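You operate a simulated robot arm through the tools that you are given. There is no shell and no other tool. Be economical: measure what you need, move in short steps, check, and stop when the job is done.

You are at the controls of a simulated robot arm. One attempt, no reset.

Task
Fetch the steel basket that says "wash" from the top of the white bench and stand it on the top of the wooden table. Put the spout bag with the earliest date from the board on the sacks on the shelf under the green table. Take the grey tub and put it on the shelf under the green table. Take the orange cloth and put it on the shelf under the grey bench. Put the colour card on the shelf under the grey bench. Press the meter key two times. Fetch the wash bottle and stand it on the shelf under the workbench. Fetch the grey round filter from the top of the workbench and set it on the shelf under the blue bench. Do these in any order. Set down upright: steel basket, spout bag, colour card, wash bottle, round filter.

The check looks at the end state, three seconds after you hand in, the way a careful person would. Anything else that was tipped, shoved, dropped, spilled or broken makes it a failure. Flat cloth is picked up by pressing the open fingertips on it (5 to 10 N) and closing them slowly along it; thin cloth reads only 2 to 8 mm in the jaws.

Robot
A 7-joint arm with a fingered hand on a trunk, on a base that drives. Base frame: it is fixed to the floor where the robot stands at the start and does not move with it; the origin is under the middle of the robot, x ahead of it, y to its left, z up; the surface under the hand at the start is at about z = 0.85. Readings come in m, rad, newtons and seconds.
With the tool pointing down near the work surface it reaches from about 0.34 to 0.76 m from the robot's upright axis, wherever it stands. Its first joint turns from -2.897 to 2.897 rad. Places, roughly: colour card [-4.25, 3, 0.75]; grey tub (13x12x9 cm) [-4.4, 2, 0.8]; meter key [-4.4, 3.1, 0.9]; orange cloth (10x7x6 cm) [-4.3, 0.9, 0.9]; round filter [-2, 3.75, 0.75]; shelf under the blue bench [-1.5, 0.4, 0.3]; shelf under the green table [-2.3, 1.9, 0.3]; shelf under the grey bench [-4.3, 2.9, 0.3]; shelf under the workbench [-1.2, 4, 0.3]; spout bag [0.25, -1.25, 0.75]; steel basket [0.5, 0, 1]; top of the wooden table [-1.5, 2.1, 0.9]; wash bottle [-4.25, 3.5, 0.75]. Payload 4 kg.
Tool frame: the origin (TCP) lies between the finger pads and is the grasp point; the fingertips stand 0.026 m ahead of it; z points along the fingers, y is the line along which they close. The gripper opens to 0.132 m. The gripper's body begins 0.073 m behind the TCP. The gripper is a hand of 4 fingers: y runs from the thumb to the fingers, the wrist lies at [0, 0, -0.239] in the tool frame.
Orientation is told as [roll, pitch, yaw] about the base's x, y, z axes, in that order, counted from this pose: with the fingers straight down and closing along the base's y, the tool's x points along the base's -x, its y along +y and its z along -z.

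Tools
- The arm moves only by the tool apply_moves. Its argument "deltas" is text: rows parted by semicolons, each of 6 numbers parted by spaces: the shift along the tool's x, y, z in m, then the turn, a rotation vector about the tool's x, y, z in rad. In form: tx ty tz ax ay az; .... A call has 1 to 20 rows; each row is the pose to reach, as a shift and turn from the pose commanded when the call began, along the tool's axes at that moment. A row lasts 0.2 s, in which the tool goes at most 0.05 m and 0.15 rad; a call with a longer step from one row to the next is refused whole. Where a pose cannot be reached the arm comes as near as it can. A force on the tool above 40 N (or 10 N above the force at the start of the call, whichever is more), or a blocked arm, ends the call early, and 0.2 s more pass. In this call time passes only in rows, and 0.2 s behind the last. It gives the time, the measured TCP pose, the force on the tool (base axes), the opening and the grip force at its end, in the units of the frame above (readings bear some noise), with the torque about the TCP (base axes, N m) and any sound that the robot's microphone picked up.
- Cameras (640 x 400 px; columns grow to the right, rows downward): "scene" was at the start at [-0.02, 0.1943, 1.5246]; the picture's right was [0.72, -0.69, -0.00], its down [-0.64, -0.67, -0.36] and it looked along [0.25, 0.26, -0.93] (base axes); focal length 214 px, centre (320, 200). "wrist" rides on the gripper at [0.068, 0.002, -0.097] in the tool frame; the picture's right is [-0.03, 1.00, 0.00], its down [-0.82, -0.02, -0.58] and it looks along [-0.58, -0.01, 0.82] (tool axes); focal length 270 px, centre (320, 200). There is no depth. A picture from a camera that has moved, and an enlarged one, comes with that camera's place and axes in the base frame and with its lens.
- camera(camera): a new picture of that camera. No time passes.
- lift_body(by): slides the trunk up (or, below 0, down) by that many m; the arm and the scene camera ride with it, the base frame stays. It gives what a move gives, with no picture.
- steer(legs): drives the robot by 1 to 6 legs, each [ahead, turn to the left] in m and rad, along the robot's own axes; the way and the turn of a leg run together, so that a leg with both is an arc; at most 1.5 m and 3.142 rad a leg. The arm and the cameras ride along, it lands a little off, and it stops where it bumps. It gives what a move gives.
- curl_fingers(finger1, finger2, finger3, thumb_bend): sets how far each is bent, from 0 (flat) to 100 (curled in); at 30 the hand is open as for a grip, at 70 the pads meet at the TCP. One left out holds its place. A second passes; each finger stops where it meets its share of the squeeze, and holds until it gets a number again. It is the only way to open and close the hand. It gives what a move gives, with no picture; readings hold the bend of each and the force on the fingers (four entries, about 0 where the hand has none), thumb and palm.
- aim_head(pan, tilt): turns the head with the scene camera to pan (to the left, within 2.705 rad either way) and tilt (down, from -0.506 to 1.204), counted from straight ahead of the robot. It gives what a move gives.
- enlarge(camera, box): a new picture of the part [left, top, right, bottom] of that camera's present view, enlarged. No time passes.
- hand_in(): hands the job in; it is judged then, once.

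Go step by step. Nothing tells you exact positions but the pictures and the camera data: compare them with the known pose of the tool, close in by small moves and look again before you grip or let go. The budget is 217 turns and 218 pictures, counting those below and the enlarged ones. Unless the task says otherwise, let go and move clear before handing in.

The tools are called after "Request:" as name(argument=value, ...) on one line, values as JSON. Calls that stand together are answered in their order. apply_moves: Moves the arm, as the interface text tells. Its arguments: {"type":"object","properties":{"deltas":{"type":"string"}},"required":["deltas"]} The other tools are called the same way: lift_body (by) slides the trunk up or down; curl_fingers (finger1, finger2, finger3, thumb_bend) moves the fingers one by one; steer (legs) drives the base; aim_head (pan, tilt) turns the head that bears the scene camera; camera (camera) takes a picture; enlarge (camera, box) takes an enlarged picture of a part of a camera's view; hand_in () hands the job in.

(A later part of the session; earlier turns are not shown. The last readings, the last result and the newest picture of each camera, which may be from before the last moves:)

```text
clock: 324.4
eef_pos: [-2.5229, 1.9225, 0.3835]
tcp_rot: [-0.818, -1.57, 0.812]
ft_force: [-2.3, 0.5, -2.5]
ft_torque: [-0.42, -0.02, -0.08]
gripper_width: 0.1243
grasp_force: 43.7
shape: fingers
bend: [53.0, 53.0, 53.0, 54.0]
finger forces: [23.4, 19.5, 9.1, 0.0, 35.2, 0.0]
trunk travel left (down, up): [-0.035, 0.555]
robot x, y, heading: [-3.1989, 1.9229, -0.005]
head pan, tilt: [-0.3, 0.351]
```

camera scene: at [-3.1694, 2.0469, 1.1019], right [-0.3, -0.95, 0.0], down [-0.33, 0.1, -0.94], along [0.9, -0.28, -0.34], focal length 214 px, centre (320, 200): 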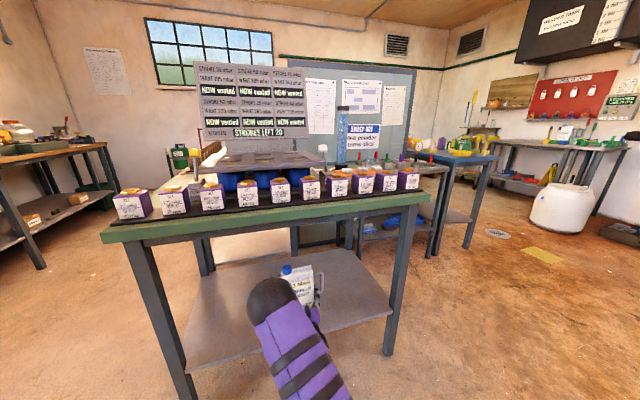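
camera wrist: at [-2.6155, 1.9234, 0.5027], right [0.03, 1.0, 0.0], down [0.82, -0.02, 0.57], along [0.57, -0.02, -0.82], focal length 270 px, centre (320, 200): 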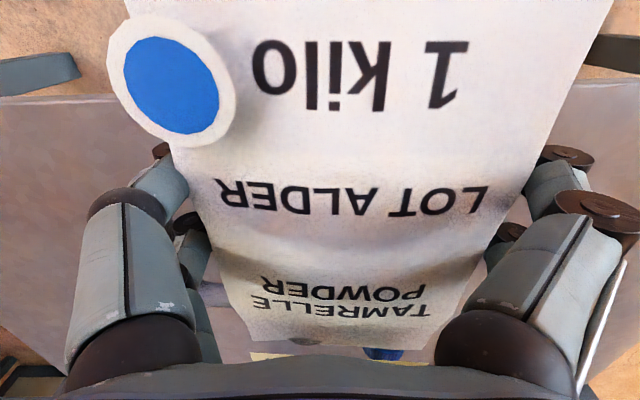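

It touches down (load mostly off). I lower 3 mm more and then release.

Request:
apply_moves(deltas="0.003 0 0 0 0 0; 0.003 0 0 0 0 0")

Request:
curl_fingers(finger1=26, finger2=26, finger3=26, thumb_bend=26)

Request:
enlarge(camera="scene", box=[220, 240, 380, 380])

Request:
camera(camera="wrist")

```text
clock: 325.0
eef_pos: [-2.5219, 1.922, 0.3816]
tcp_rot: [-1.826, -1.567, 1.823]
ft_force: [-6.1, -0.5, 6.9]
ft_torque: [-0.81, -0.3, -0.24]
gripper_width: 0.1241
grasp_force: 42.4
shape: fingers
bend: [53.0, 53.0, 54.0, 54.0]
finger forces: [22.6, 19.9, 8.8, 0.1, 34.6, 0.1]
trunk travel left (down, up): [-0.035, 0.555]
robot x, y, heading: [-3.2036, 1.9193, -0.004]
head pan, tilt: [-0.3, 0.351]
```

```text
clock: 326.0
eef_pos: [-2.5226, 1.9229, 0.3793]
tcp_rot: [-0.143, -1.567, 0.138]
ft_force: [-1.2, 0.8, -1.1]
ft_torque: [-0.03, -0.04, 0.01]
gripper_width: 0.1451
grasp_force: 3.7
shape: fingers
bend: [25.0, 25.0, 25.0, 26.0]
finger forces: [2.9, 2.9, 1.1, 0.0, 1.1, 0.0]
trunk travel left (down, up): [-0.035, 0.555]
robot x, y, heading: [-3.1989, 1.921, -0.0]
head pan, tilt: [-0.3, 0.351]
```

```text
2.86 times, centred on (300, 310) of scene
camera zoom: at [-3.17, 2.047, 1.1019], right [-0.3, -0.95, 0.0], down [-0.33, 0.1, -0.94], along [0.9, -0.28, -0.34], focal length 613 px, centre (377, -114)
```

zoom: 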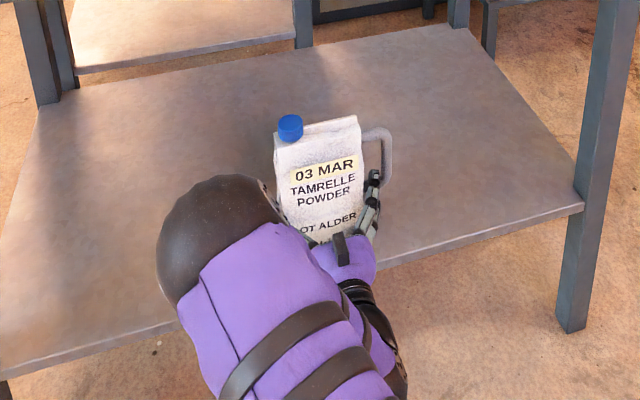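

```text
97 pictures are left
camera wrist: at [-2.6198, 1.9238, 0.311], right [0.0, 1.0, 0.02], down [-0.57, -0.02, 0.82], along [0.82, -0.02, 0.57], focal length 270 px, centre (320, 200)
```

wrist: 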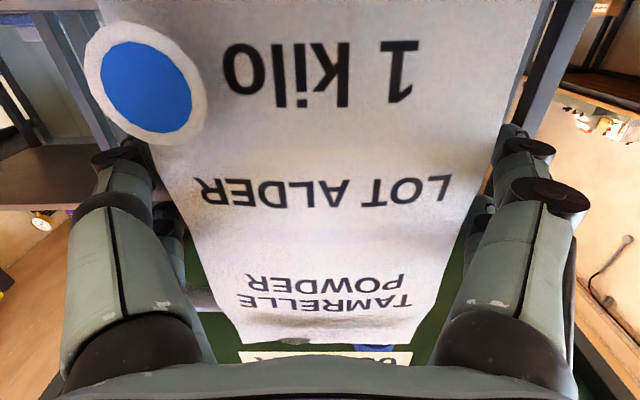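

Fingers still brush the bag; I open wider and withdraw straight back.

Request:
curl_fingers(finger1=14, finger2=14, finger3=14, thumb_bend=14)

Request:
apply_moves(deltas="0 0 -0.015 0 0 0; 0 0 -0.03 0 0 0; 0 0 -0.05 0 0 0; 0 0 -0.07 0 0 0; 0 0 -0.09 0 0 0")

Request:
enlarge(camera="scene", box=[220, 240, 380, 380])

```text
clock: 327.0
eef_pos: [-2.522, 1.9224, 0.3798]
tcp_rot: [-0.237, -1.568, 0.234]
ft_force: [0.6, 1.9, 0.4]
ft_torque: [-0.04, 0.01, 0.1]
gripper_width: 0.1655
grasp_force: 0.8
shape: fingers
bend: [14.0, 14.0, 20.0, 14.0]
finger forces: [0.1, 0.1, 2.5, 0.1, 0.0, 0.0]
trunk travel left (down, up): [-0.035, 0.555]
robot x, y, heading: [-3.1996, 1.9175, -0.005]
head pan, tilt: [-0.3, 0.351]
```

```text
clock: 328.2
eef_pos: [-2.6129, 1.924, 0.3794]
tcp_rot: [-0.082, -1.568, 0.079]
ft_force: [0.6, -0.3, -0.7]
ft_torque: [-0.01, -0.02, 0.0]
gripper_width: 0.1654
grasp_force: 0.0
shape: fingers
bend: [14.0, 14.0, 14.0, 14.0]
finger forces: [0.0, 0.1, 0.0, 0.0, 0.0, 0.1]
trunk travel left (down, up): [-0.035, 0.555]
robot x, y, heading: [-3.2011, 1.917, -0.004]
head pan, tilt: [-0.3, 0.351]
```

```text
2.86 times, centred on (300, 310) of scene
camera zoom: at [-3.1701, 2.0469, 1.102], right [-0.3, -0.95, 0.0], down [-0.33, 0.1, -0.94], along [0.9, -0.28, -0.34], focal length 613 px, centre (377, -114)
```

zoom: 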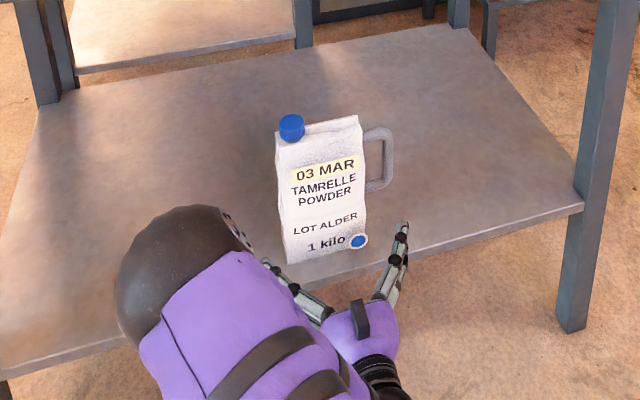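

The 03 MAR bag stands upright on the shelf under the green table. I back off, bring the hand to pointing down, raise the trunk and turn toward the west benches for the tub.

Request:
steer(legs=[[-0.25, 0]])

Request:
apply_moves(deltas="-0.05 0 0 0 0 0; -0.1 0 0 0 0 0; -0.1 0 0 0 0.15 0; -0.1 0 0 0 0.3 0; -0.1 0 0 0 0.45 0; -0.1 0 0 0 0.6 0; -0.1 0 0 0 0.75 0; -0.1 0 0 0 0.9 0; -0.1 0 0 0 1.05 0; -0.1 0 0 0 1.2 0; -0.1 0 0 0 1.35 0; -0.1 0 0 0 1.5 0; -0.1 0 0 0 1.57 0; -0.1 0 0 0 1.57 0")

Request:
lift_body(by=0.4)

Request:
lift_body(by=0.15)

Request:
aim_head(pan=2.4, tilt=0.5)

Request:
camera(camera="scene")

```text
clock: 330.0
eef_pos: [-2.857, 1.924, 0.3789]
tcp_rot: [-0.172, -1.568, 0.171]
ft_force: [0.4, 0.4, -0.8]
ft_torque: [0.03, 0.01, -0.01]
gripper_width: 0.1653
grasp_force: 0.0
shape: fingers
bend: [14.0, 14.0, 14.0, 14.0]
finger forces: [0.0, 0.0, 0.0, 0.0, 0.0, 0.0]
trunk travel left (down, up): [-0.035, 0.555]
robot x, y, heading: [-3.4493, 1.9208, 0.002]
head pan, tilt: [-0.3, 0.351]
```

```text
clock: 333.0
eef_pos: [-2.8579, 1.9243, 0.4796]
tcp_rot: [0.0, 0.003, -0.001]
ft_force: [1.1, 0.5, 0.1]
ft_torque: [0.03, 0.0, 0.0]
gripper_width: 0.1655
grasp_force: 0.0
shape: fingers
bend: [14.0, 14.0, 14.0, 14.0]
finger forces: [0.0, 0.1, 0.1, 0.0, 0.1, 0.0]
trunk travel left (down, up): [-0.035, 0.555]
robot x, y, heading: [-3.4471, 1.9183, 0.003]
head pan, tilt: [-0.3, 0.351]
```

```text
clock: 336.8
eef_pos: [-2.859, 1.9253, 0.8799]
tcp_rot: [0.0, 0.001, -0.002]
ft_force: [-0.1, -0.4, 0.3]
ft_torque: [0.0, 0.01, 0.0]
gripper_width: 0.1654
grasp_force: 0.1
shape: fingers
bend: [14.0, 14.0, 14.0, 14.0]
finger forces: [0.0, 0.0, 0.1, 0.0, 0.0, 0.1]
trunk travel left (down, up): [-0.435, 0.155]
robot x, y, heading: [-3.4454, 1.9227, -0.003]
head pan, tilt: [-0.3, 0.351]
```

```text
clock: 338.6
eef_pos: [-2.8581, 1.924, 1.0305]
tcp_rot: [0.001, 0.001, -0.001]
ft_force: [0.2, -0.4, 0.0]
ft_torque: [0.02, 0.04, 0.02]
gripper_width: 0.1653
grasp_force: 0.1
shape: fingers
bend: [14.0, 14.0, 14.0, 14.0]
finger forces: [0.1, 0.1, 0.1, 0.0, 0.0, 0.1]
trunk travel left (down, up): [-0.585, 0.005]
robot x, y, heading: [-3.4452, 1.9201, -0.003]
head pan, tilt: [-0.3, 0.351]
```

```text
clock: 341.0
eef_pos: [-2.858, 1.9239, 1.0292]
tcp_rot: [0.0, 0.0, -0.002]
ft_force: [0.1, 0.2, 0.0]
ft_torque: [0.01, 0.03, 0.0]
gripper_width: 0.1658
grasp_force: 0.1
shape: fingers
bend: [14.0, 14.0, 14.0, 14.0]
finger forces: [0.0, 0.0, 0.0, 0.0, 0.1, 0.1]
trunk travel left (down, up): [-0.585, 0.005]
robot x, y, heading: [-3.4444, 1.9184, 0.003]
head pan, tilt: [2.4, 0.499]
```

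```text
95 pictures are left
camera scene: at [-3.5721, 2.1368, 1.6383], right [0.68, 0.74, 0.0], down [0.35, -0.32, -0.88], along [-0.65, 0.59, -0.48], focal length 214 px, centre (320, 200)
```

scene: 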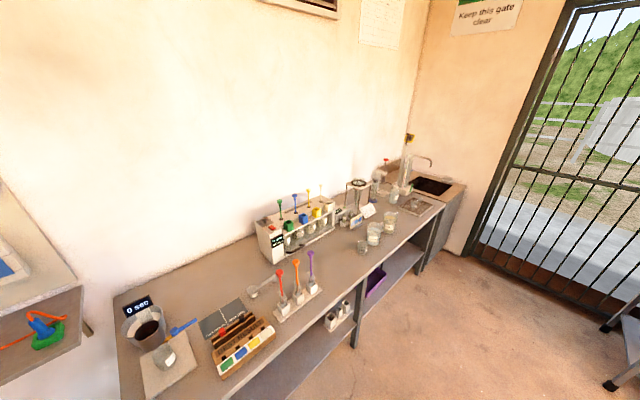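

I retract the arm, turn to face west and survey.

Request:
apply_moves(deltas="0.045 0 0 0 0 0; 0.09 0 0 0 0 0; 0.135 0 0 0 0 0; 0.18 0 0 0 0 0; 0.2 0 0 0 0 0")

Request:
steer(legs=[[0, 3.14]])

Request:
aim_head(pan=0.25, tilt=0.6)

Request:
camera(camera="scene")

Request:
enlarge(camera="scene", box=[140, 130, 340, 260])

Request:
aim_head(pan=-0.7, tilt=0.6)

Request:
camera(camera="scene")

```text
clock: 342.2
eef_pos: [-3.0585, 1.9252, 1.0308]
tcp_rot: [0.001, 0.0, -0.003]
ft_force: [0.3, 0.1, 0.5]
ft_torque: [-0.02, 0.02, -0.01]
gripper_width: 0.1655
grasp_force: 0.0
shape: fingers
bend: [14.0, 14.0, 14.0, 14.0]
finger forces: [0.0, 0.0, 0.0, 0.0, 0.0, 0.0]
trunk travel left (down, up): [-0.585, 0.005]
robot x, y, heading: [-3.4469, 1.9182, 0.003]
head pan, tilt: [2.4, 0.499]
```

```text
clock: 350.8
eef_pos: [-3.8357, 1.9116, 1.0297]
tcp_rot: [0.0, 0.002, -3.129]
ft_force: [0.4, -0.2, -0.6]
ft_torque: [0.0, -0.03, 0.02]
gripper_width: 0.1659
grasp_force: 0.1
shape: fingers
bend: [14.0, 14.0, 14.0, 14.0]
finger forces: [0.0, 0.1, 0.0, 0.1, 0.1, 0.0]
trunk travel left (down, up): [-0.585, 0.005]
robot x, y, heading: [-3.4511, 1.9208, -3.129]
head pan, tilt: [2.4, 0.499]
```

```text
clock: 352.8
eef_pos: [-3.8353, 1.9109, 1.0304]
tcp_rot: [0.002, 0.002, -3.127]
ft_force: [-0.2, 0.5, 0.3]
ft_torque: [-0.01, -0.03, 0.03]
gripper_width: 0.1654
grasp_force: 0.1
shape: fingers
bend: [14.0, 14.0, 14.0, 14.0]
finger forces: [0.0, 0.0, 0.0, 0.0, 0.0, 0.0]
trunk travel left (down, up): [-0.585, 0.005]
robot x, y, heading: [-3.4468, 1.9213, -3.123]
head pan, tilt: [0.25, 0.6]
```

```text
94 pictures are left
camera scene: at [-3.4692, 1.7481, 1.6292], right [-0.26, 0.97, 0.0], down [0.55, 0.15, -0.82], along [-0.8, -0.22, -0.57], focal length 214 px, centre (320, 200)
```

scene: 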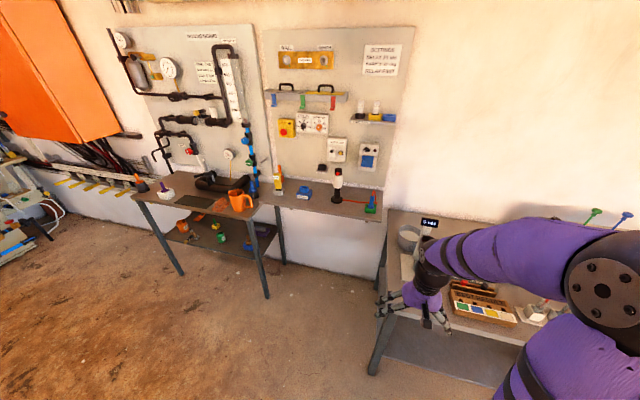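

```text
3.08 times, centred on (240, 195) of scene
camera zoom: at [-3.4692, 1.7481, 1.6292], right [-0.26, 0.97, 0.0], down [0.55, 0.15, -0.82], along [-0.8, -0.22, -0.57], focal length 660 px, centre (566, 215)
```

zoom: 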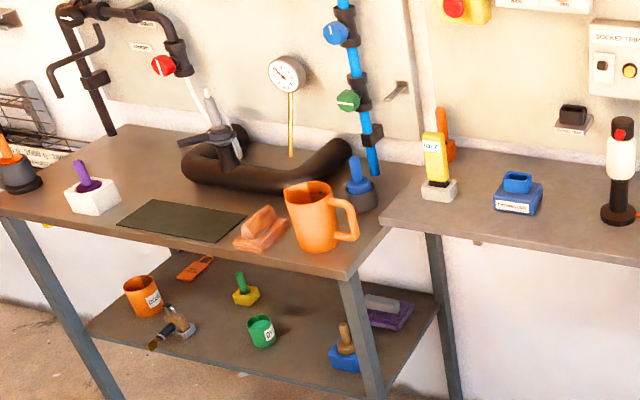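

```text
clock: 354.0
eef_pos: [-3.8367, 1.9124, 1.0311]
tcp_rot: [0.001, 0.002, -3.128]
ft_force: [0.5, -0.4, -0.5]
ft_torque: [0.0, -0.02, -0.04]
gripper_width: 0.1653
grasp_force: 0.1
shape: fingers
bend: [14.0, 14.0, 14.0, 14.0]
finger forces: [0.0, 0.0, 0.0, 0.0, 0.0, 0.0]
trunk travel left (down, up): [-0.585, 0.005]
robot x, y, heading: [-3.4466, 1.9171, -3.125]
head pan, tilt: [-0.7, 0.6]
```

```text
92 pictures are left
camera scene: at [-3.4524, 1.8271, 1.6292], right [0.63, 0.77, 0.0], down [0.44, -0.36, -0.83], along [-0.64, 0.52, -0.56], focal length 214 px, centre (320, 200)
```

scene: 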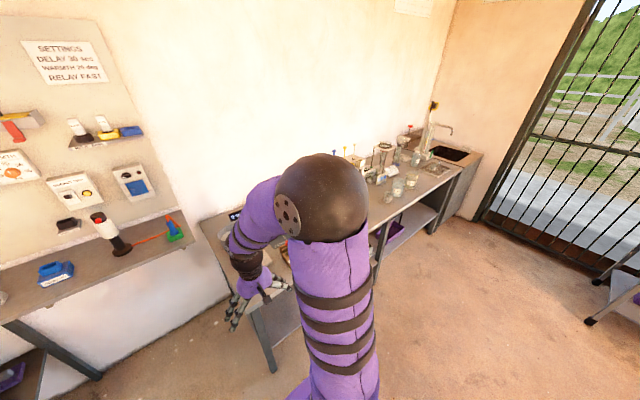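

The tub looks to be the grey pail at the near end of the grey bench, about [-4.33, 1.98]; the cloth lies by the orange mug on the small table. I drive closer and look down with the wrist camera.

Request:
steer(legs=[[0.2, -0.03]])

Request:
apply_moves(deltas="-0.04 0 0 0 0 0; -0.08 0 0 0 0 0; -0.12 -0.02 0 0 0 0; -0.16 -0.04 0 0 0 0; -0.19 -0.05 0 0 0 0")

Request:
camera(camera="wrist")

Request:
aim_head(pan=0.1, tilt=0.8)

Request:
camera(camera="scene")

```text
clock: 355.6
eef_pos: [-4.0346, 1.9231, 1.0302]
tcp_rot: [0.001, 0.001, 3.126]
ft_force: [-0.1, 0.1, 0.1]
ft_torque: [0.01, 0.0, 0.0]
gripper_width: 0.1654
grasp_force: 0.1
shape: fingers
bend: [14.0, 14.0, 14.0, 14.0]
finger forces: [0.0, 0.0, 0.1, 0.1, 0.0, 0.1]
trunk travel left (down, up): [-0.585, 0.005]
robot x, y, heading: [-3.647, 1.9239, 3.123]
head pan, tilt: [-0.7, 0.6]
```

```text
clock: 356.8
eef_pos: [-4.2248, 1.9768, 1.0297]
tcp_rot: [0.001, 0.003, 3.125]
ft_force: [0.1, -0.2, -0.4]
ft_torque: [0.05, 0.03, 0.0]
gripper_width: 0.1656
grasp_force: 0.1
shape: fingers
bend: [14.0, 14.0, 14.0, 14.0]
finger forces: [0.1, 0.0, 0.1, 0.0, 0.1, 0.0]
trunk travel left (down, up): [-0.585, 0.005]
robot x, y, heading: [-3.6464, 1.9217, 3.129]
head pan, tilt: [-0.7, 0.6]
```

```text
91 pictures are left
camera wrist: at [-4.1572, 1.9735, 1.1262], right [-0.04, -1.0, 0.0], down [-0.82, 0.03, 0.58], along [-0.57, 0.02, -0.82], focal length 270 px, centre (320, 200)
```

wrist: 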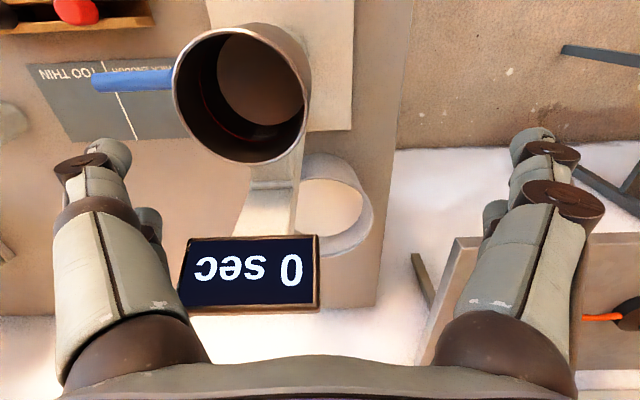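

```text
clock: 358.0
eef_pos: [-4.2245, 1.9761, 1.0304]
tcp_rot: [0.001, 0.002, 3.125]
ft_force: [0.1, 0.8, 0.8]
ft_torque: [-0.02, -0.03, -0.01]
gripper_width: 0.1654
grasp_force: 0.1
shape: fingers
bend: [14.0, 14.0, 14.0, 14.0]
finger forces: [0.1, 0.1, 0.1, 0.1, 0.0, 0.1]
trunk travel left (down, up): [-0.585, 0.005]
robot x, y, heading: [-3.6473, 1.9223, 3.128]
head pan, tilt: [0.099, 0.799]
```

```text
90 pictures are left
camera scene: at [-3.6687, 1.7628, 1.6124], right [-0.08, 1.0, 0.0], down [0.71, 0.06, -0.7], along [-0.69, -0.06, -0.72], focal length 214 px, centre (320, 200)
```

scene: 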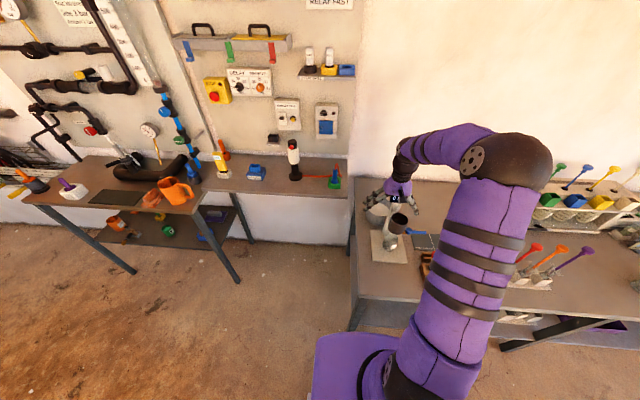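

I zoom in to identify the tub behind the viscosity-cup stand.

Request:
enlarge(camera="scene", box=[340, 170, 460, 280])

Request:
enlarge(camera="wrist", box=[150, 0, 410, 340])

```text
3.64 times, centred on (400, 225) of scene
camera zoom: at [-3.6687, 1.7628, 1.6124], right [-0.08, 1.0, 0.0], down [0.71, 0.06, -0.7], along [-0.69, -0.06, -0.72], focal length 780 px, centre (29, 109)
```

zoom: 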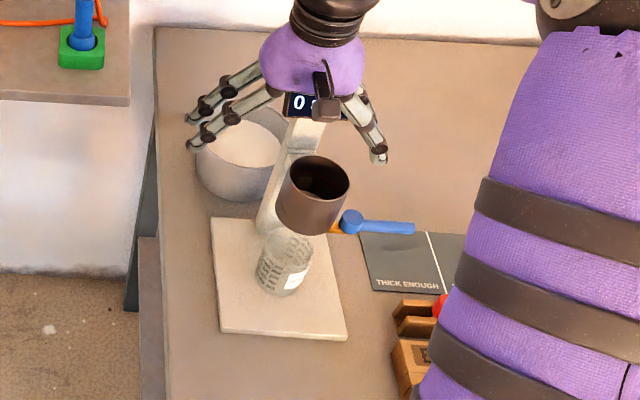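

```text
1.18 times, centred on (280, 170) of wrist
camera zoom: at [-4.1564, 1.9731, 1.1266], right [-0.04, -1.0, 0.0], down [-0.82, 0.03, 0.58], along [-0.58, 0.02, -0.82], focal length 318 px, centre (367, 235)
```

zoom: 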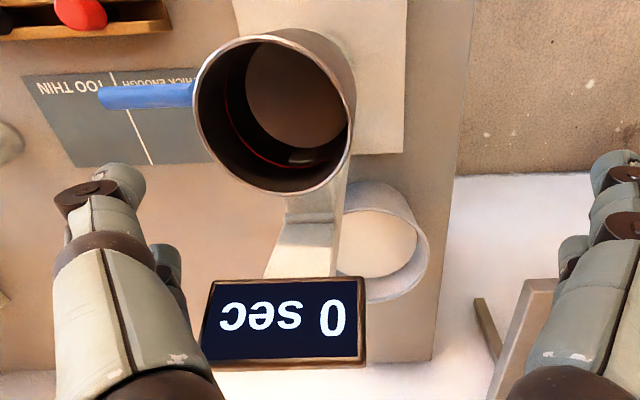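

The tub is the pale-grey bowl behind the stand, about [-4.38, 1.98], rim near z 0.83. To avoid the stand I approach it from the southeast; I retract, drive round and look.

Request:
apply_moves(deltas="0.04 0 -0.02 0 0 0; 0.08 0 -0.04 0 0 0; 0.12 0.02 -0.06 0 0 0; 0.16 0.04 -0.08 0 0 0; 0.19 0.05 -0.1 0 0 0")

Request:
steer(legs=[[0, 1.447], [0.83, 0], [0, -2.355], [0.36, 0]])

Request:
aim_head(pan=0.25, tilt=0.75)

Request:
camera(camera="scene")

Request:
enlarge(camera="scene", box=[240, 90, 420, 230])

Request:
camera(camera="wrist")

```text
clock: 359.2
eef_pos: [-4.0336, 1.9223, 1.1301]
tcp_rot: [0.0, 0.002, 3.127]
ft_force: [0.2, -0.3, 0.3]
ft_torque: [0.02, 0.0, -0.02]
gripper_width: 0.1656
grasp_force: 0.1
shape: fingers
bend: [14.0, 14.0, 14.0, 14.0]
finger forces: [0.0, 0.0, 0.0, 0.0, 0.0, 0.1]
trunk travel left (down, up): [-0.585, 0.005]
robot x, y, heading: [-3.6499, 1.9222, 3.128]
head pan, tilt: [0.099, 0.799]
```

```text
clock: 375.6
eef_pos: [-4.2094, 1.7069, 1.1294]
tcp_rot: [-0.001, 0.002, 2.205]
ft_force: [0.1, 0.7, 0.0]
ft_torque: [-0.04, 0.0, 0.01]
gripper_width: 0.1657
grasp_force: 0.0
shape: fingers
bend: [14.0, 14.0, 14.0, 14.0]
finger forces: [0.0, 0.0, 0.1, 0.0, 0.0, 0.1]
trunk travel left (down, up): [-0.585, 0.005]
robot x, y, heading: [-3.975, 1.3952, 2.204]
head pan, tilt: [0.099, 0.799]
```

```text
clock: 376.3
eef_pos: [-4.2111, 1.7058, 1.1305]
tcp_rot: [0.0, 0.001, 2.205]
ft_force: [-0.2, 0.1, 0.6]
ft_torque: [0.0, 0.0, -0.02]
gripper_width: 0.1656
grasp_force: 0.1
shape: fingers
bend: [14.0, 14.0, 14.0, 14.0]
finger forces: [0.0, 0.0, 0.1, 0.0, 0.0, 0.0]
trunk travel left (down, up): [-0.585, 0.005]
robot x, y, heading: [-3.9774, 1.3976, 2.211]
head pan, tilt: [0.25, 0.75]
```

```text
87 pictures are left
camera scene: at [-4.127, 1.3107, 1.6163], right [0.63, 0.77, 0.0], down [0.53, -0.43, -0.73], along [-0.57, 0.46, -0.68], focal length 214 px, centre (320, 200)
```

scene: 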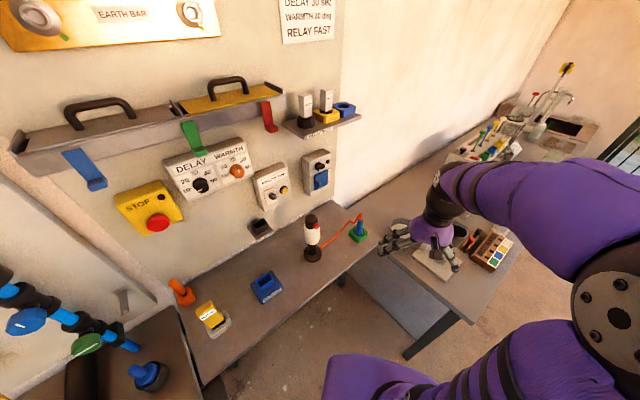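

```text
2.86 times, centred on (330, 160) of scene
camera zoom: at [-4.127, 1.3107, 1.6163], right [0.63, 0.77, 0.0], down [0.53, -0.43, -0.73], along [-0.57, 0.46, -0.68], focal length 613 px, centre (291, 314)
```

zoom: 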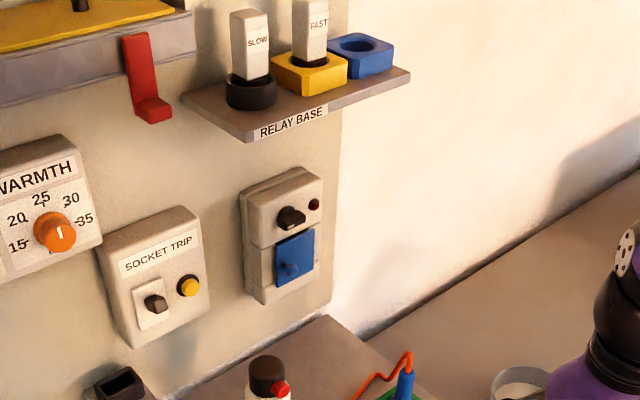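

```text
85 pictures are left
camera wrist: at [-4.1724, 1.6493, 1.2268], right [-0.82, -0.57, 0.0], down [-0.47, 0.67, 0.58], along [-0.33, 0.47, -0.82], focal length 270 px, centre (320, 200)
```

wrist: 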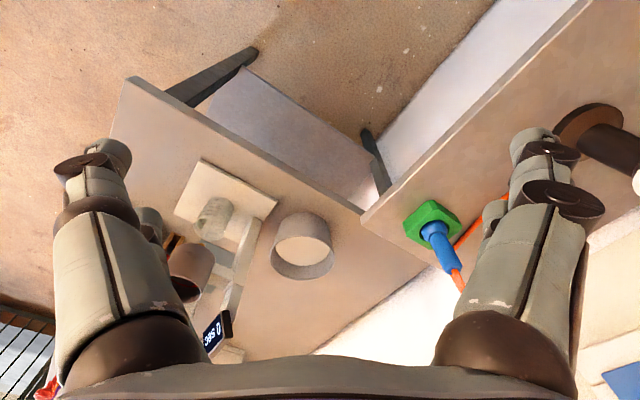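

The tub stands clear at about [-4.361, 1.981], rim z≈0.84, column to its right. I turn the hand 90° so it closes along the reach direction, and go above it.

Request:
apply_moves(deltas="0 0 0 0 0 0.15; 0 0 0 0 0 0.3; 0 0 0 0 0 0.45; 0 0 0 0 0 0.6; 0 0 0 0 0 0.75; 0 0 0 0 0 0.9; 0 0 0 0 0 1.05; 0 0 0 0 0 1.2; 0 0 0 0 0 1.35; 0 0 0 0 0 1.5; 0 0 0 0 0 1.57")

Request:
apply_moves(deltas="0 0.045 0 0 0 0; -0.02 0.085 0 0 0 0; -0.042 0.125 0 0 0 0; -0.042 0.17 0 0 0 0; -0.042 0.215 0 0 0 0; -0.042 0.26 0 0 0 0; -0.042 0.3 0.0 0 0 0; -0.042 0.31 0.04 0 0 0; -0.042 0.31 0.08 0 0 0; -0.042 0.31 0.12 0 0 0; -0.042 0.31 0.12 0 0 0")

Request:
camera(camera="wrist")

Request:
aim_head(pan=0.1, tilt=0.85)

Request:
camera(camera="scene")

```text
clock: 378.7
eef_pos: [-4.2102, 1.7056, 1.1297]
tcp_rot: [-0.003, 0.0, 0.632]
ft_force: [0.3, -0.6, 0.4]
ft_torque: [-0.01, -0.01, 0.01]
gripper_width: 0.1654
grasp_force: 0.0
shape: fingers
bend: [14.0, 14.0, 14.0, 14.0]
finger forces: [0.1, 0.0, 0.0, 0.0, 0.0, 0.0]
trunk travel left (down, up): [-0.585, 0.005]
robot x, y, heading: [-3.9771, 1.3976, 2.209]
head pan, tilt: [0.25, 0.75]
```

```text
clock: 381.1
eef_pos: [-4.3605, 1.9787, 1.0097]
tcp_rot: [-0.001, 0.001, 0.635]
ft_force: [-0.2, 0.6, -0.4]
ft_torque: [-0.04, -0.03, 0.0]
gripper_width: 0.1654
grasp_force: 0.0
shape: fingers
bend: [14.0, 14.0, 14.0, 14.0]
finger forces: [0.0, 0.0, 0.0, 0.1, 0.0, 0.0]
trunk travel left (down, up): [-0.585, 0.005]
robot x, y, heading: [-3.9768, 1.3945, 2.21]
head pan, tilt: [0.25, 0.75]
```

```text
84 pictures are left
camera wrist: at [-4.418, 1.9393, 1.1056], right [-0.57, 0.82, 0.0], down [0.67, 0.47, 0.58], along [0.48, 0.33, -0.82], focal length 270 px, centre (320, 200)
```

wrist: 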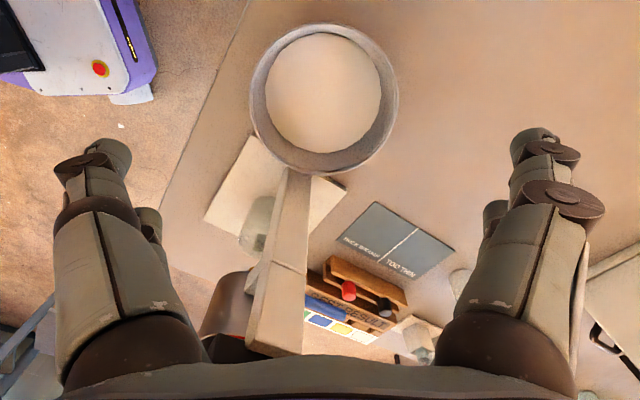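

```text
clock: 381.8
eef_pos: [-4.3617, 1.9789, 1.0106]
tcp_rot: [-0.002, 0.0, 0.634]
ft_force: [-0.5, -0.3, 0.4]
ft_torque: [-0.02, -0.02, -0.02]
gripper_width: 0.1655
grasp_force: 0.0
shape: fingers
bend: [14.0, 14.0, 14.0, 14.0]
finger forces: [0.1, 0.1, 0.0, 0.0, 0.0, 0.1]
trunk travel left (down, up): [-0.585, 0.005]
robot x, y, heading: [-3.9788, 1.3926, 2.211]
head pan, tilt: [0.099, 0.85]
```

```text
83 pictures are left
camera scene: at [-4.1155, 1.3163, 1.6083], right [0.74, 0.67, 0.0], down [0.5, -0.56, -0.66], along [-0.44, 0.49, -0.75], focal length 214 px, centre (320, 200)
```

scene: 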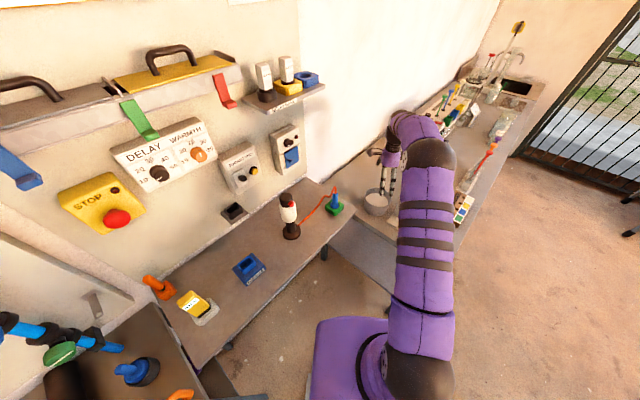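

I check the clearance between the forearm and the stand's display.

Request:
enlarge(camera="scene", box=[340, 90, 500, 230])

```text
2.86 times, centred on (420, 160) of scene
camera zoom: at [-4.1155, 1.3163, 1.6083], right [0.74, 0.67, 0.0], down [0.5, -0.56, -0.66], along [-0.44, 0.49, -0.75], focal length 613 px, centre (34, 314)
```

zoom: 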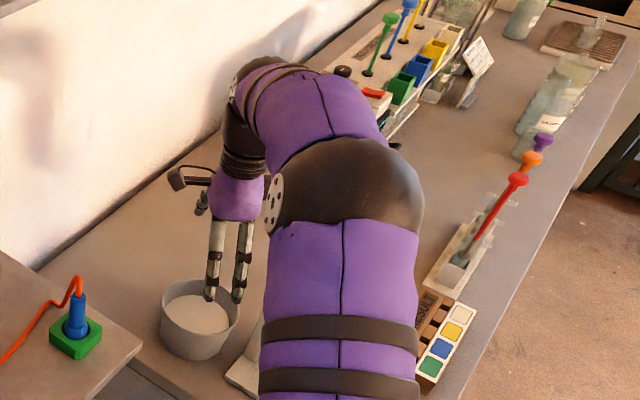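

I descend in stages, gripping only near the rim to keep the arm high; first to z≈0.92.

Request:
apply_moves(deltas="0 0.002 0.03 0 0 0; 0 0.002 0.06 0 0 0; 0 0.002 0.09 0 0 0; 0 0.002 0.09 0 0 0")

Request:
enlarge(camera="scene", box=[340, 90, 500, 230])

Request:
camera(camera="wrist")

```text
clock: 382.8
eef_pos: [-4.3622, 1.9831, 0.9193]
tcp_rot: [-0.002, -0.001, 0.634]
ft_force: [0.1, 0.6, -1.1]
ft_torque: [0.0, 0.01, -0.01]
gripper_width: 0.1655
grasp_force: 0.0
shape: fingers
bend: [14.0, 14.0, 14.0, 14.0]
finger forces: [0.0, 0.0, 0.0, 0.0, 0.0, 0.0]
trunk travel left (down, up): [-0.585, 0.005]
robot x, y, heading: [-3.9746, 1.3983, 2.206]
head pan, tilt: [0.099, 0.85]
```

```text
2.86 times, centred on (420, 160) of scene
camera zoom: at [-4.1155, 1.3164, 1.6083], right [0.74, 0.67, 0.0], down [0.5, -0.56, -0.66], along [-0.44, 0.49, -0.75], focal length 613 px, centre (34, 314)
```

zoom: 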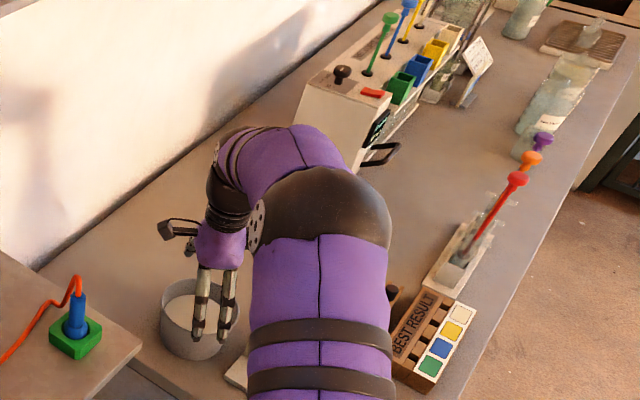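

```text
80 pictures are left
camera wrist: at [-4.4187, 1.942, 1.0158], right [-0.57, 0.82, 0.0], down [0.67, 0.47, 0.58], along [0.48, 0.33, -0.82], focal length 270 px, centre (320, 200)
```

wrist: 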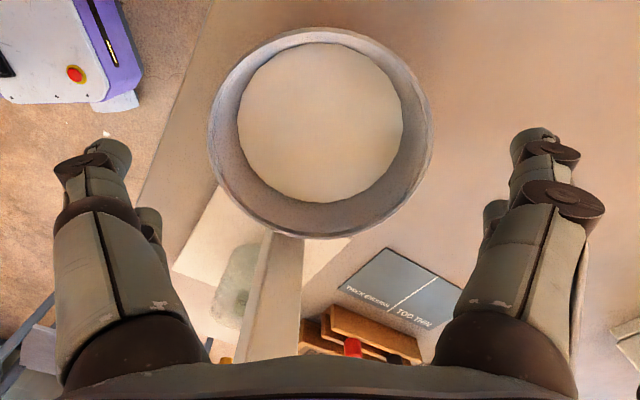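

The elbow would come too close to the stand's display in this grip. Instead I'll pinch the tub's south wall: rise, shift to y≈1.922 and turn the hand to close along y.

Request:
apply_moves(deltas="0 0 -0.04 0 0 0; 0 0 -0.06 0 0 0; 0.018 -0.025 -0.06 0 0 0.12; 0.036 -0.049 -0.06 0 0 0.25; 0.036 -0.049 -0.06 0 0 0.38; 0.036 -0.049 -0.06 0 0 0.51; 0.036 -0.049 -0.06 0 0 0.634; 0.036 -0.049 -0.06 0 0 0.634")

Request:
curl_fingers(finger1=38, finger2=38, finger3=38, thumb_bend=38)

Request:
camera(camera="wrist")

Request:
enlarge(camera="scene", box=[340, 90, 500, 230])

```text
clock: 384.6
eef_pos: [-4.3611, 1.9208, 0.9786]
tcp_rot: [-0.002, -0.001, -0.003]
ft_force: [-0.4, 0.1, 0.7]
ft_torque: [-0.03, 0.01, 0.01]
gripper_width: 0.1656
grasp_force: 0.0
shape: fingers
bend: [14.0, 14.0, 14.0, 14.0]
finger forces: [0.0, 0.0, 0.1, 0.0, 0.0, 0.1]
trunk travel left (down, up): [-0.585, 0.005]
robot x, y, heading: [-3.9728, 1.3938, 2.204]
head pan, tilt: [0.099, 0.85]
```

```text
clock: 385.6
eef_pos: [-4.362, 1.9201, 0.9801]
tcp_rot: [-0.003, -0.001, 0.0]
ft_force: [-0.2, -1.3, 1.0]
ft_torque: [0.02, -0.01, 0.02]
gripper_width: 0.107
grasp_force: 0.2
shape: fingers
bend: [38.0, 38.0, 38.0, 38.0]
finger forces: [0.1, 0.0, 0.1, 0.0, 0.1, 0.0]
trunk travel left (down, up): [-0.585, 0.005]
robot x, y, heading: [-3.9748, 1.3943, 2.207]
head pan, tilt: [0.099, 0.85]
```

```text
79 pictures are left
camera wrist: at [-4.431, 1.9226, 1.0759], right [0.03, 1.0, 0.0], down [0.82, -0.02, 0.58], along [0.58, -0.02, -0.82], focal length 270 px, centre (320, 200)
```

wrist: 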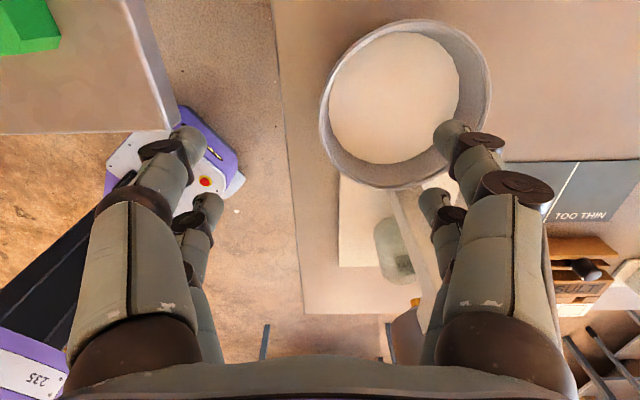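

```text
2.86 times, centred on (420, 160) of scene
camera zoom: at [-4.1154, 1.3163, 1.6083], right [0.74, 0.67, 0.0], down [0.5, -0.56, -0.66], along [-0.44, 0.49, -0.75], focal length 613 px, centre (34, 314)
```

zoom: 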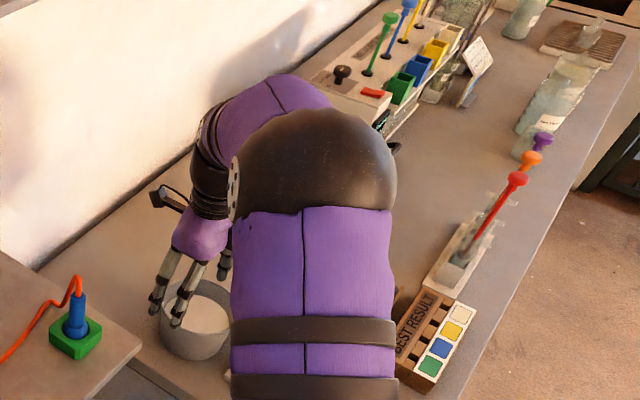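

Pinch line is right over the tub's south rim. I lower to z≈0.86 and check again.

Request:
apply_moves(deltas="0 0.002 0.04 0 0 0; 0 0.002 0.08 0 0 0; 0 0.002 0.12 0 0 0; 0 0.002 0.12 0 0 0")

Request:
camera(camera="wrist")

Request:
enlarge(camera="scene", box=[340, 90, 500, 230])

```text
clock: 386.6
eef_pos: [-4.3604, 1.924, 0.8587]
tcp_rot: [-0.001, -0.001, 0.0]
ft_force: [-0.2, 0.0, -1.1]
ft_torque: [0.01, -0.01, -0.01]
gripper_width: 0.1071
grasp_force: 0.1
shape: fingers
bend: [38.0, 38.0, 38.0, 38.0]
finger forces: [0.0, 0.0, 0.1, 0.1, 0.1, 0.1]
trunk travel left (down, up): [-0.585, 0.005]
robot x, y, heading: [-3.9751, 1.3969, 2.213]
head pan, tilt: [0.099, 0.85]
```

```text
77 pictures are left
camera wrist: at [-4.4299, 1.9246, 0.9558], right [0.03, 1.0, 0.0], down [0.82, -0.02, 0.58], along [0.58, -0.02, -0.82], focal length 270 px, centre (320, 200)
```

wrist: 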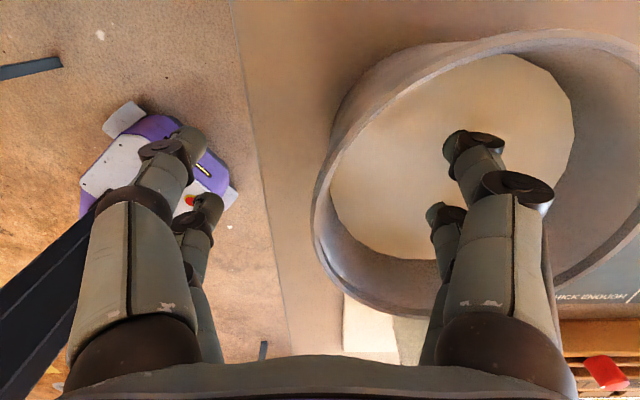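

```text
2.86 times, centred on (420, 160) of scene
camera zoom: at [-4.1155, 1.3164, 1.6083], right [0.74, 0.67, 0.0], down [0.5, -0.56, -0.66], along [-0.44, 0.49, -0.75], focal length 613 px, centre (34, 314)
```

zoom: 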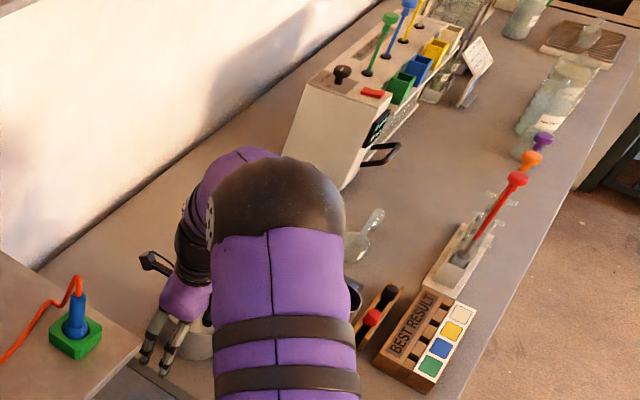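

Clear. I go down 4 cm and close on the wall.

Request:
apply_moves(deltas="0 0.002 0.02 0 0 0; 0 0.002 0.04 0 0 0; 0 0.002 0.04 0 0 0")

Request:
curl_fingers(finger1=76, finger2=76, finger3=76, thumb_bend=76)

Request:
camera(camera="wrist")

```text
clock: 387.2
eef_pos: [-4.3628, 1.9302, 0.8322]
tcp_rot: [0.015, 0.008, -0.001]
ft_force: [2.1, -4.7, 20.3]
ft_torque: [1.2, -0.18, -0.16]
gripper_width: 0.1071
grasp_force: 10.0
shape: fingers
bend: [39.0, 39.0, 38.0, 38.0]
finger forces: [7.3, 13.1, 0.1, 0.0, 0.0, 0.0]
trunk travel left (down, up): [-0.585, 0.005]
robot x, y, heading: [-3.9725, 1.3963, 2.207]
head pan, tilt: [0.099, 0.85]
stopped in row 3: the force on the tool passed its limit at 49 N (the readings are from after the stop); the commanded pose is now the measured one
```

```text
clock: 388.2
eef_pos: [-4.3631, 1.9283, 0.8289]
tcp_rot: [0.01, 0.004, 0.0]
ft_force: [-0.3, 5.7, 17.5]
ft_torque: [0.23, 0.01, 0.02]
gripper_width: 0.0003
grasp_force: 19.1
shape: fingers
bend: [75.0, 74.0, 75.0, 74.0]
finger forces: [10.5, 13.2, 6.1, 0.1, 8.0, 0.0]
trunk travel left (down, up): [-0.585, 0.005]
robot x, y, heading: [-3.9764, 1.3972, 2.209]
head pan, tilt: [0.099, 0.85]
```

```text
75 pictures are left
camera wrist: at [-4.4309, 1.9292, 0.9262], right [0.03, 1.0, 0.01], down [0.82, -0.03, 0.57], along [0.57, -0.01, -0.82], focal length 270 px, centre (320, 200)
```

wrist: 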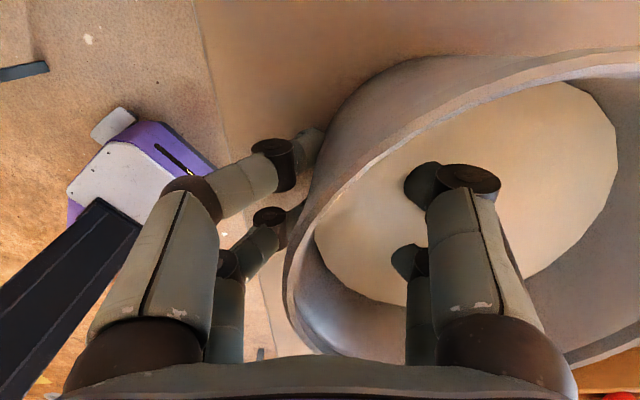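

The inner fingers met the tub's floor, and the wall is now pinched. I lift very slowly and watch the load.

Request:
apply_moves(deltas="0 0 -0.005 0 0 0; 0 0 -0.01 0 0 0; 0 0 -0.02 0 0 0; 0 0 -0.02 0 0 0")

Request:
camera(camera="wrist")

Request:
enlarge(camera="scene", box=[340, 130, 460, 240])

```text
clock: 389.2
eef_pos: [-4.3634, 1.9278, 0.8475]
tcp_rot: [0.007, 0.003, 0.001]
ft_force: [0.6, -1.3, -2.0]
ft_torque: [-0.06, -0.01, -0.02]
gripper_width: 0.001
grasp_force: 13.9
shape: fingers
bend: [73.0, 73.0, 74.0, 73.0]
finger forces: [7.3, 6.0, 6.8, 0.0, 7.0, 0.0]
trunk travel left (down, up): [-0.585, 0.005]
robot x, y, heading: [-3.9785, 1.402, 2.207]
head pan, tilt: [0.099, 0.85]
```

```text
74 pictures are left
camera wrist: at [-4.4315, 1.9289, 0.9448], right [0.03, 1.0, 0.01], down [0.82, -0.03, 0.57], along [0.57, -0.01, -0.82], focal length 270 px, centre (320, 200)
```

wrist: 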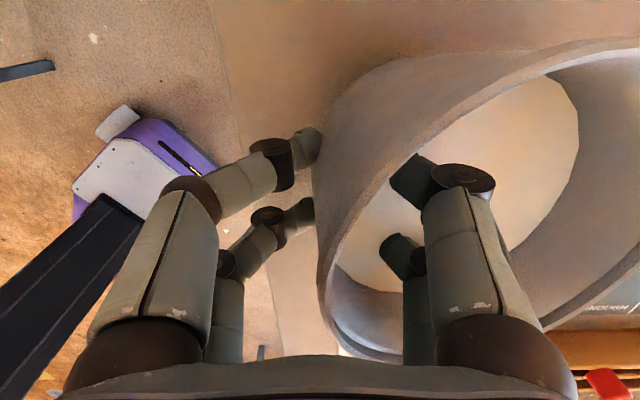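

```text
3.64 times, centred on (400, 185) of scene
camera zoom: at [-4.1155, 1.3163, 1.6083], right [0.74, 0.67, 0.0], down [0.5, -0.56, -0.66], along [-0.44, 0.49, -0.75], focal length 780 px, centre (29, 254)
```

zoom: 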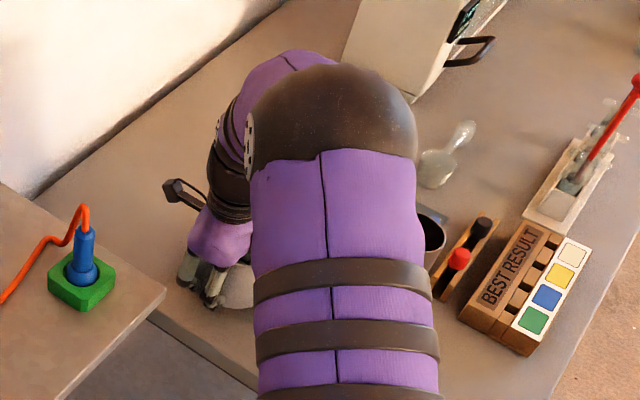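

The tub follows (about 2 N). I tighten the grip and lift straight up.

Request:
curl_fingers(finger1=90, finger2=90, finger3=90, thumb_bend=90)

Request:
apply_moves(deltas="0 0 -0.03 0 0 0; 0 0 -0.06 0 0 0; 0 0 -0.09 0 0 0; 0 0 -0.13 0 0 0; 0 0 -0.17 0 0 0; 0 0 -0.21 0 0 0; 0 0 -0.25 0 0 0")

Request:
camera(camera="wrist")

Request:
camera(camera="scene")

```text
clock: 390.2
eef_pos: [-4.3632, 1.9286, 0.8487]
tcp_rot: [0.009, 0.005, -0.001]
ft_force: [-0.7, -0.2, 0.1]
ft_torque: [0.08, 0.01, 0.09]
gripper_width: 0.0001
grasp_force: 25.2
shape: fingers
bend: [75.0, 73.0, 76.0, 77.0]
finger forces: [14.3, 11.5, 8.2, 0.0, 17.4, 0.1]
trunk travel left (down, up): [-0.585, 0.005]
robot x, y, heading: [-3.9773, 1.3983, 2.209]
head pan, tilt: [0.099, 0.85]
```

```text
clock: 391.8
eef_pos: [-4.3618, 1.9275, 1.0991]
tcp_rot: [0.008, 0.004, 0.0]
ft_force: [0.8, 0.2, -3.3]
ft_torque: [-0.22, 0.04, 0.02]
gripper_width: 0.0013
grasp_force: 27.3
shape: fingers
bend: [73.0, 73.0, 77.0, 79.0]
finger forces: [17.1, 11.0, 7.8, 0.0, 17.8, 0.1]
trunk travel left (down, up): [-0.585, 0.005]
robot x, y, heading: [-3.9776, 1.3968, 2.207]
head pan, tilt: [0.099, 0.85]
```

```text
72 pictures are left
camera wrist: at [-4.4304, 1.9266, 1.1961], right [0.03, 1.0, 0.01], down [0.82, -0.03, 0.57], along [0.57, -0.01, -0.82], focal length 270 px, centre (320, 200)
```

wrist: 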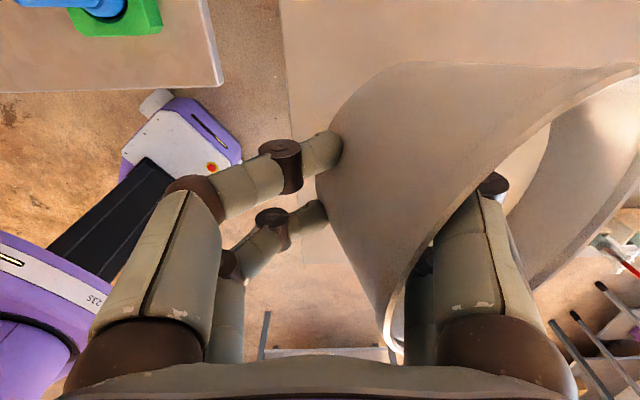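

```text
71 pictures are left
camera scene: at [-4.1154, 1.3163, 1.6083], right [0.74, 0.67, 0.0], down [0.5, -0.56, -0.66], along [-0.44, 0.49, -0.75], focal length 214 px, centre (320, 200)
```

scene: 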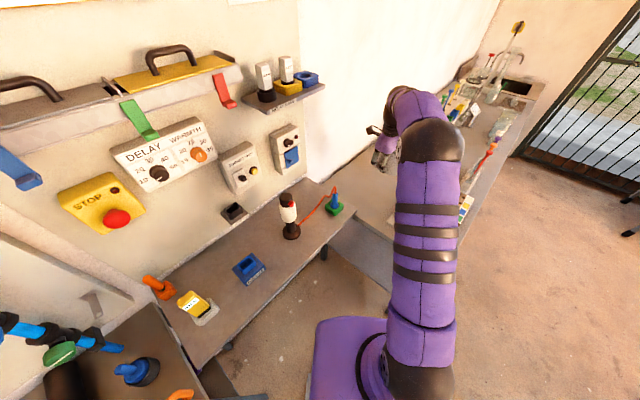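

The tub hangs tilted but firmly pinched. I swing it clear southward, back off and drive to the green table.

Request:
apply_moves(deltas="0 -0.045 0 0 0 0; 0 -0.09 0 0 0 0; 0 -0.13 0 0 0 0; -0.04 -0.15 0 0 0 0; -0.08 -0.17 0 0 0 0; -0.11 -0.19 0 0 0 0")

Request:
steer(legs=[[-0.4, 0], [0, -1.1], [1.2, 0], [0, -1.1]])

Request:
aim_head(pan=0.0, tilt=0.7)

Request:
camera(camera="scene")

```text
clock: 393.2
eef_pos: [-4.2512, 1.7382, 1.0975]
tcp_rot: [0.008, 0.005, 0.0]
ft_force: [0.2, 0.3, -3.6]
ft_torque: [-0.24, 0.04, 0.0]
gripper_width: 0.0011
grasp_force: 27.1
shape: fingers
bend: [73.0, 73.0, 77.0, 79.0]
finger forces: [17.0, 11.0, 7.6, 0.1, 17.6, 0.0]
trunk travel left (down, up): [-0.585, 0.005]
robot x, y, heading: [-3.9798, 1.3964, 2.212]
head pan, tilt: [0.099, 0.85]
```

```text
clock: 407.5
eef_pos: [-2.7765, 2.1858, 1.0973]
tcp_rot: [0.009, 0.006, -2.181]
ft_force: [-0.7, 0.3, -3.5]
ft_torque: [0.15, 0.16, 0.01]
gripper_width: 0.0009
grasp_force: 26.0
shape: fingers
bend: [73.0, 73.0, 77.0, 80.0]
finger forces: [16.9, 10.6, 7.2, 0.0, 17.0, 0.0]
trunk travel left (down, up): [-0.585, 0.005]
robot x, y, heading: [-3.217, 2.1575, 0.023]
head pan, tilt: [0.099, 0.85]
```

```text
clock: 408.2
eef_pos: [-2.7773, 2.1859, 1.0969]
tcp_rot: [0.009, 0.004, -2.18]
ft_force: [0.6, -0.9, -4.1]
ft_torque: [0.13, 0.19, 0.03]
gripper_width: 0.0007
grasp_force: 26.1
shape: fingers
bend: [73.0, 73.0, 77.0, 80.0]
finger forces: [16.9, 10.6, 7.2, 0.1, 17.0, 0.0]
trunk travel left (down, up): [-0.585, 0.005]
robot x, y, heading: [-3.2135, 2.1605, 0.025]
head pan, tilt: [0.0, 0.7]
```

```text
70 pictures are left
camera scene: at [-3.1918, 2.3109, 1.6205], right [0.03, -1.0, 0.0], down [-0.64, -0.02, -0.76], along [0.76, 0.02, -0.64], focal length 214 px, centre (320, 200)
```

scene: 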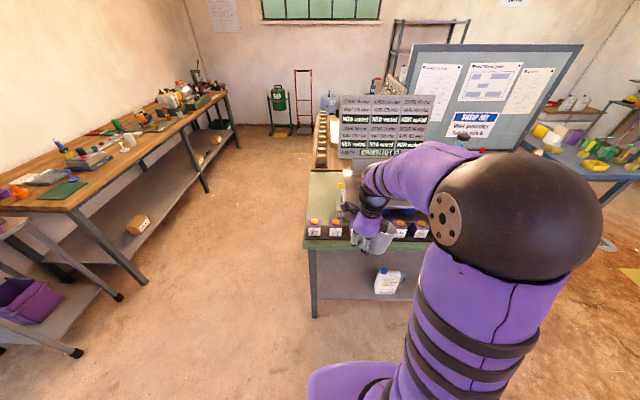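

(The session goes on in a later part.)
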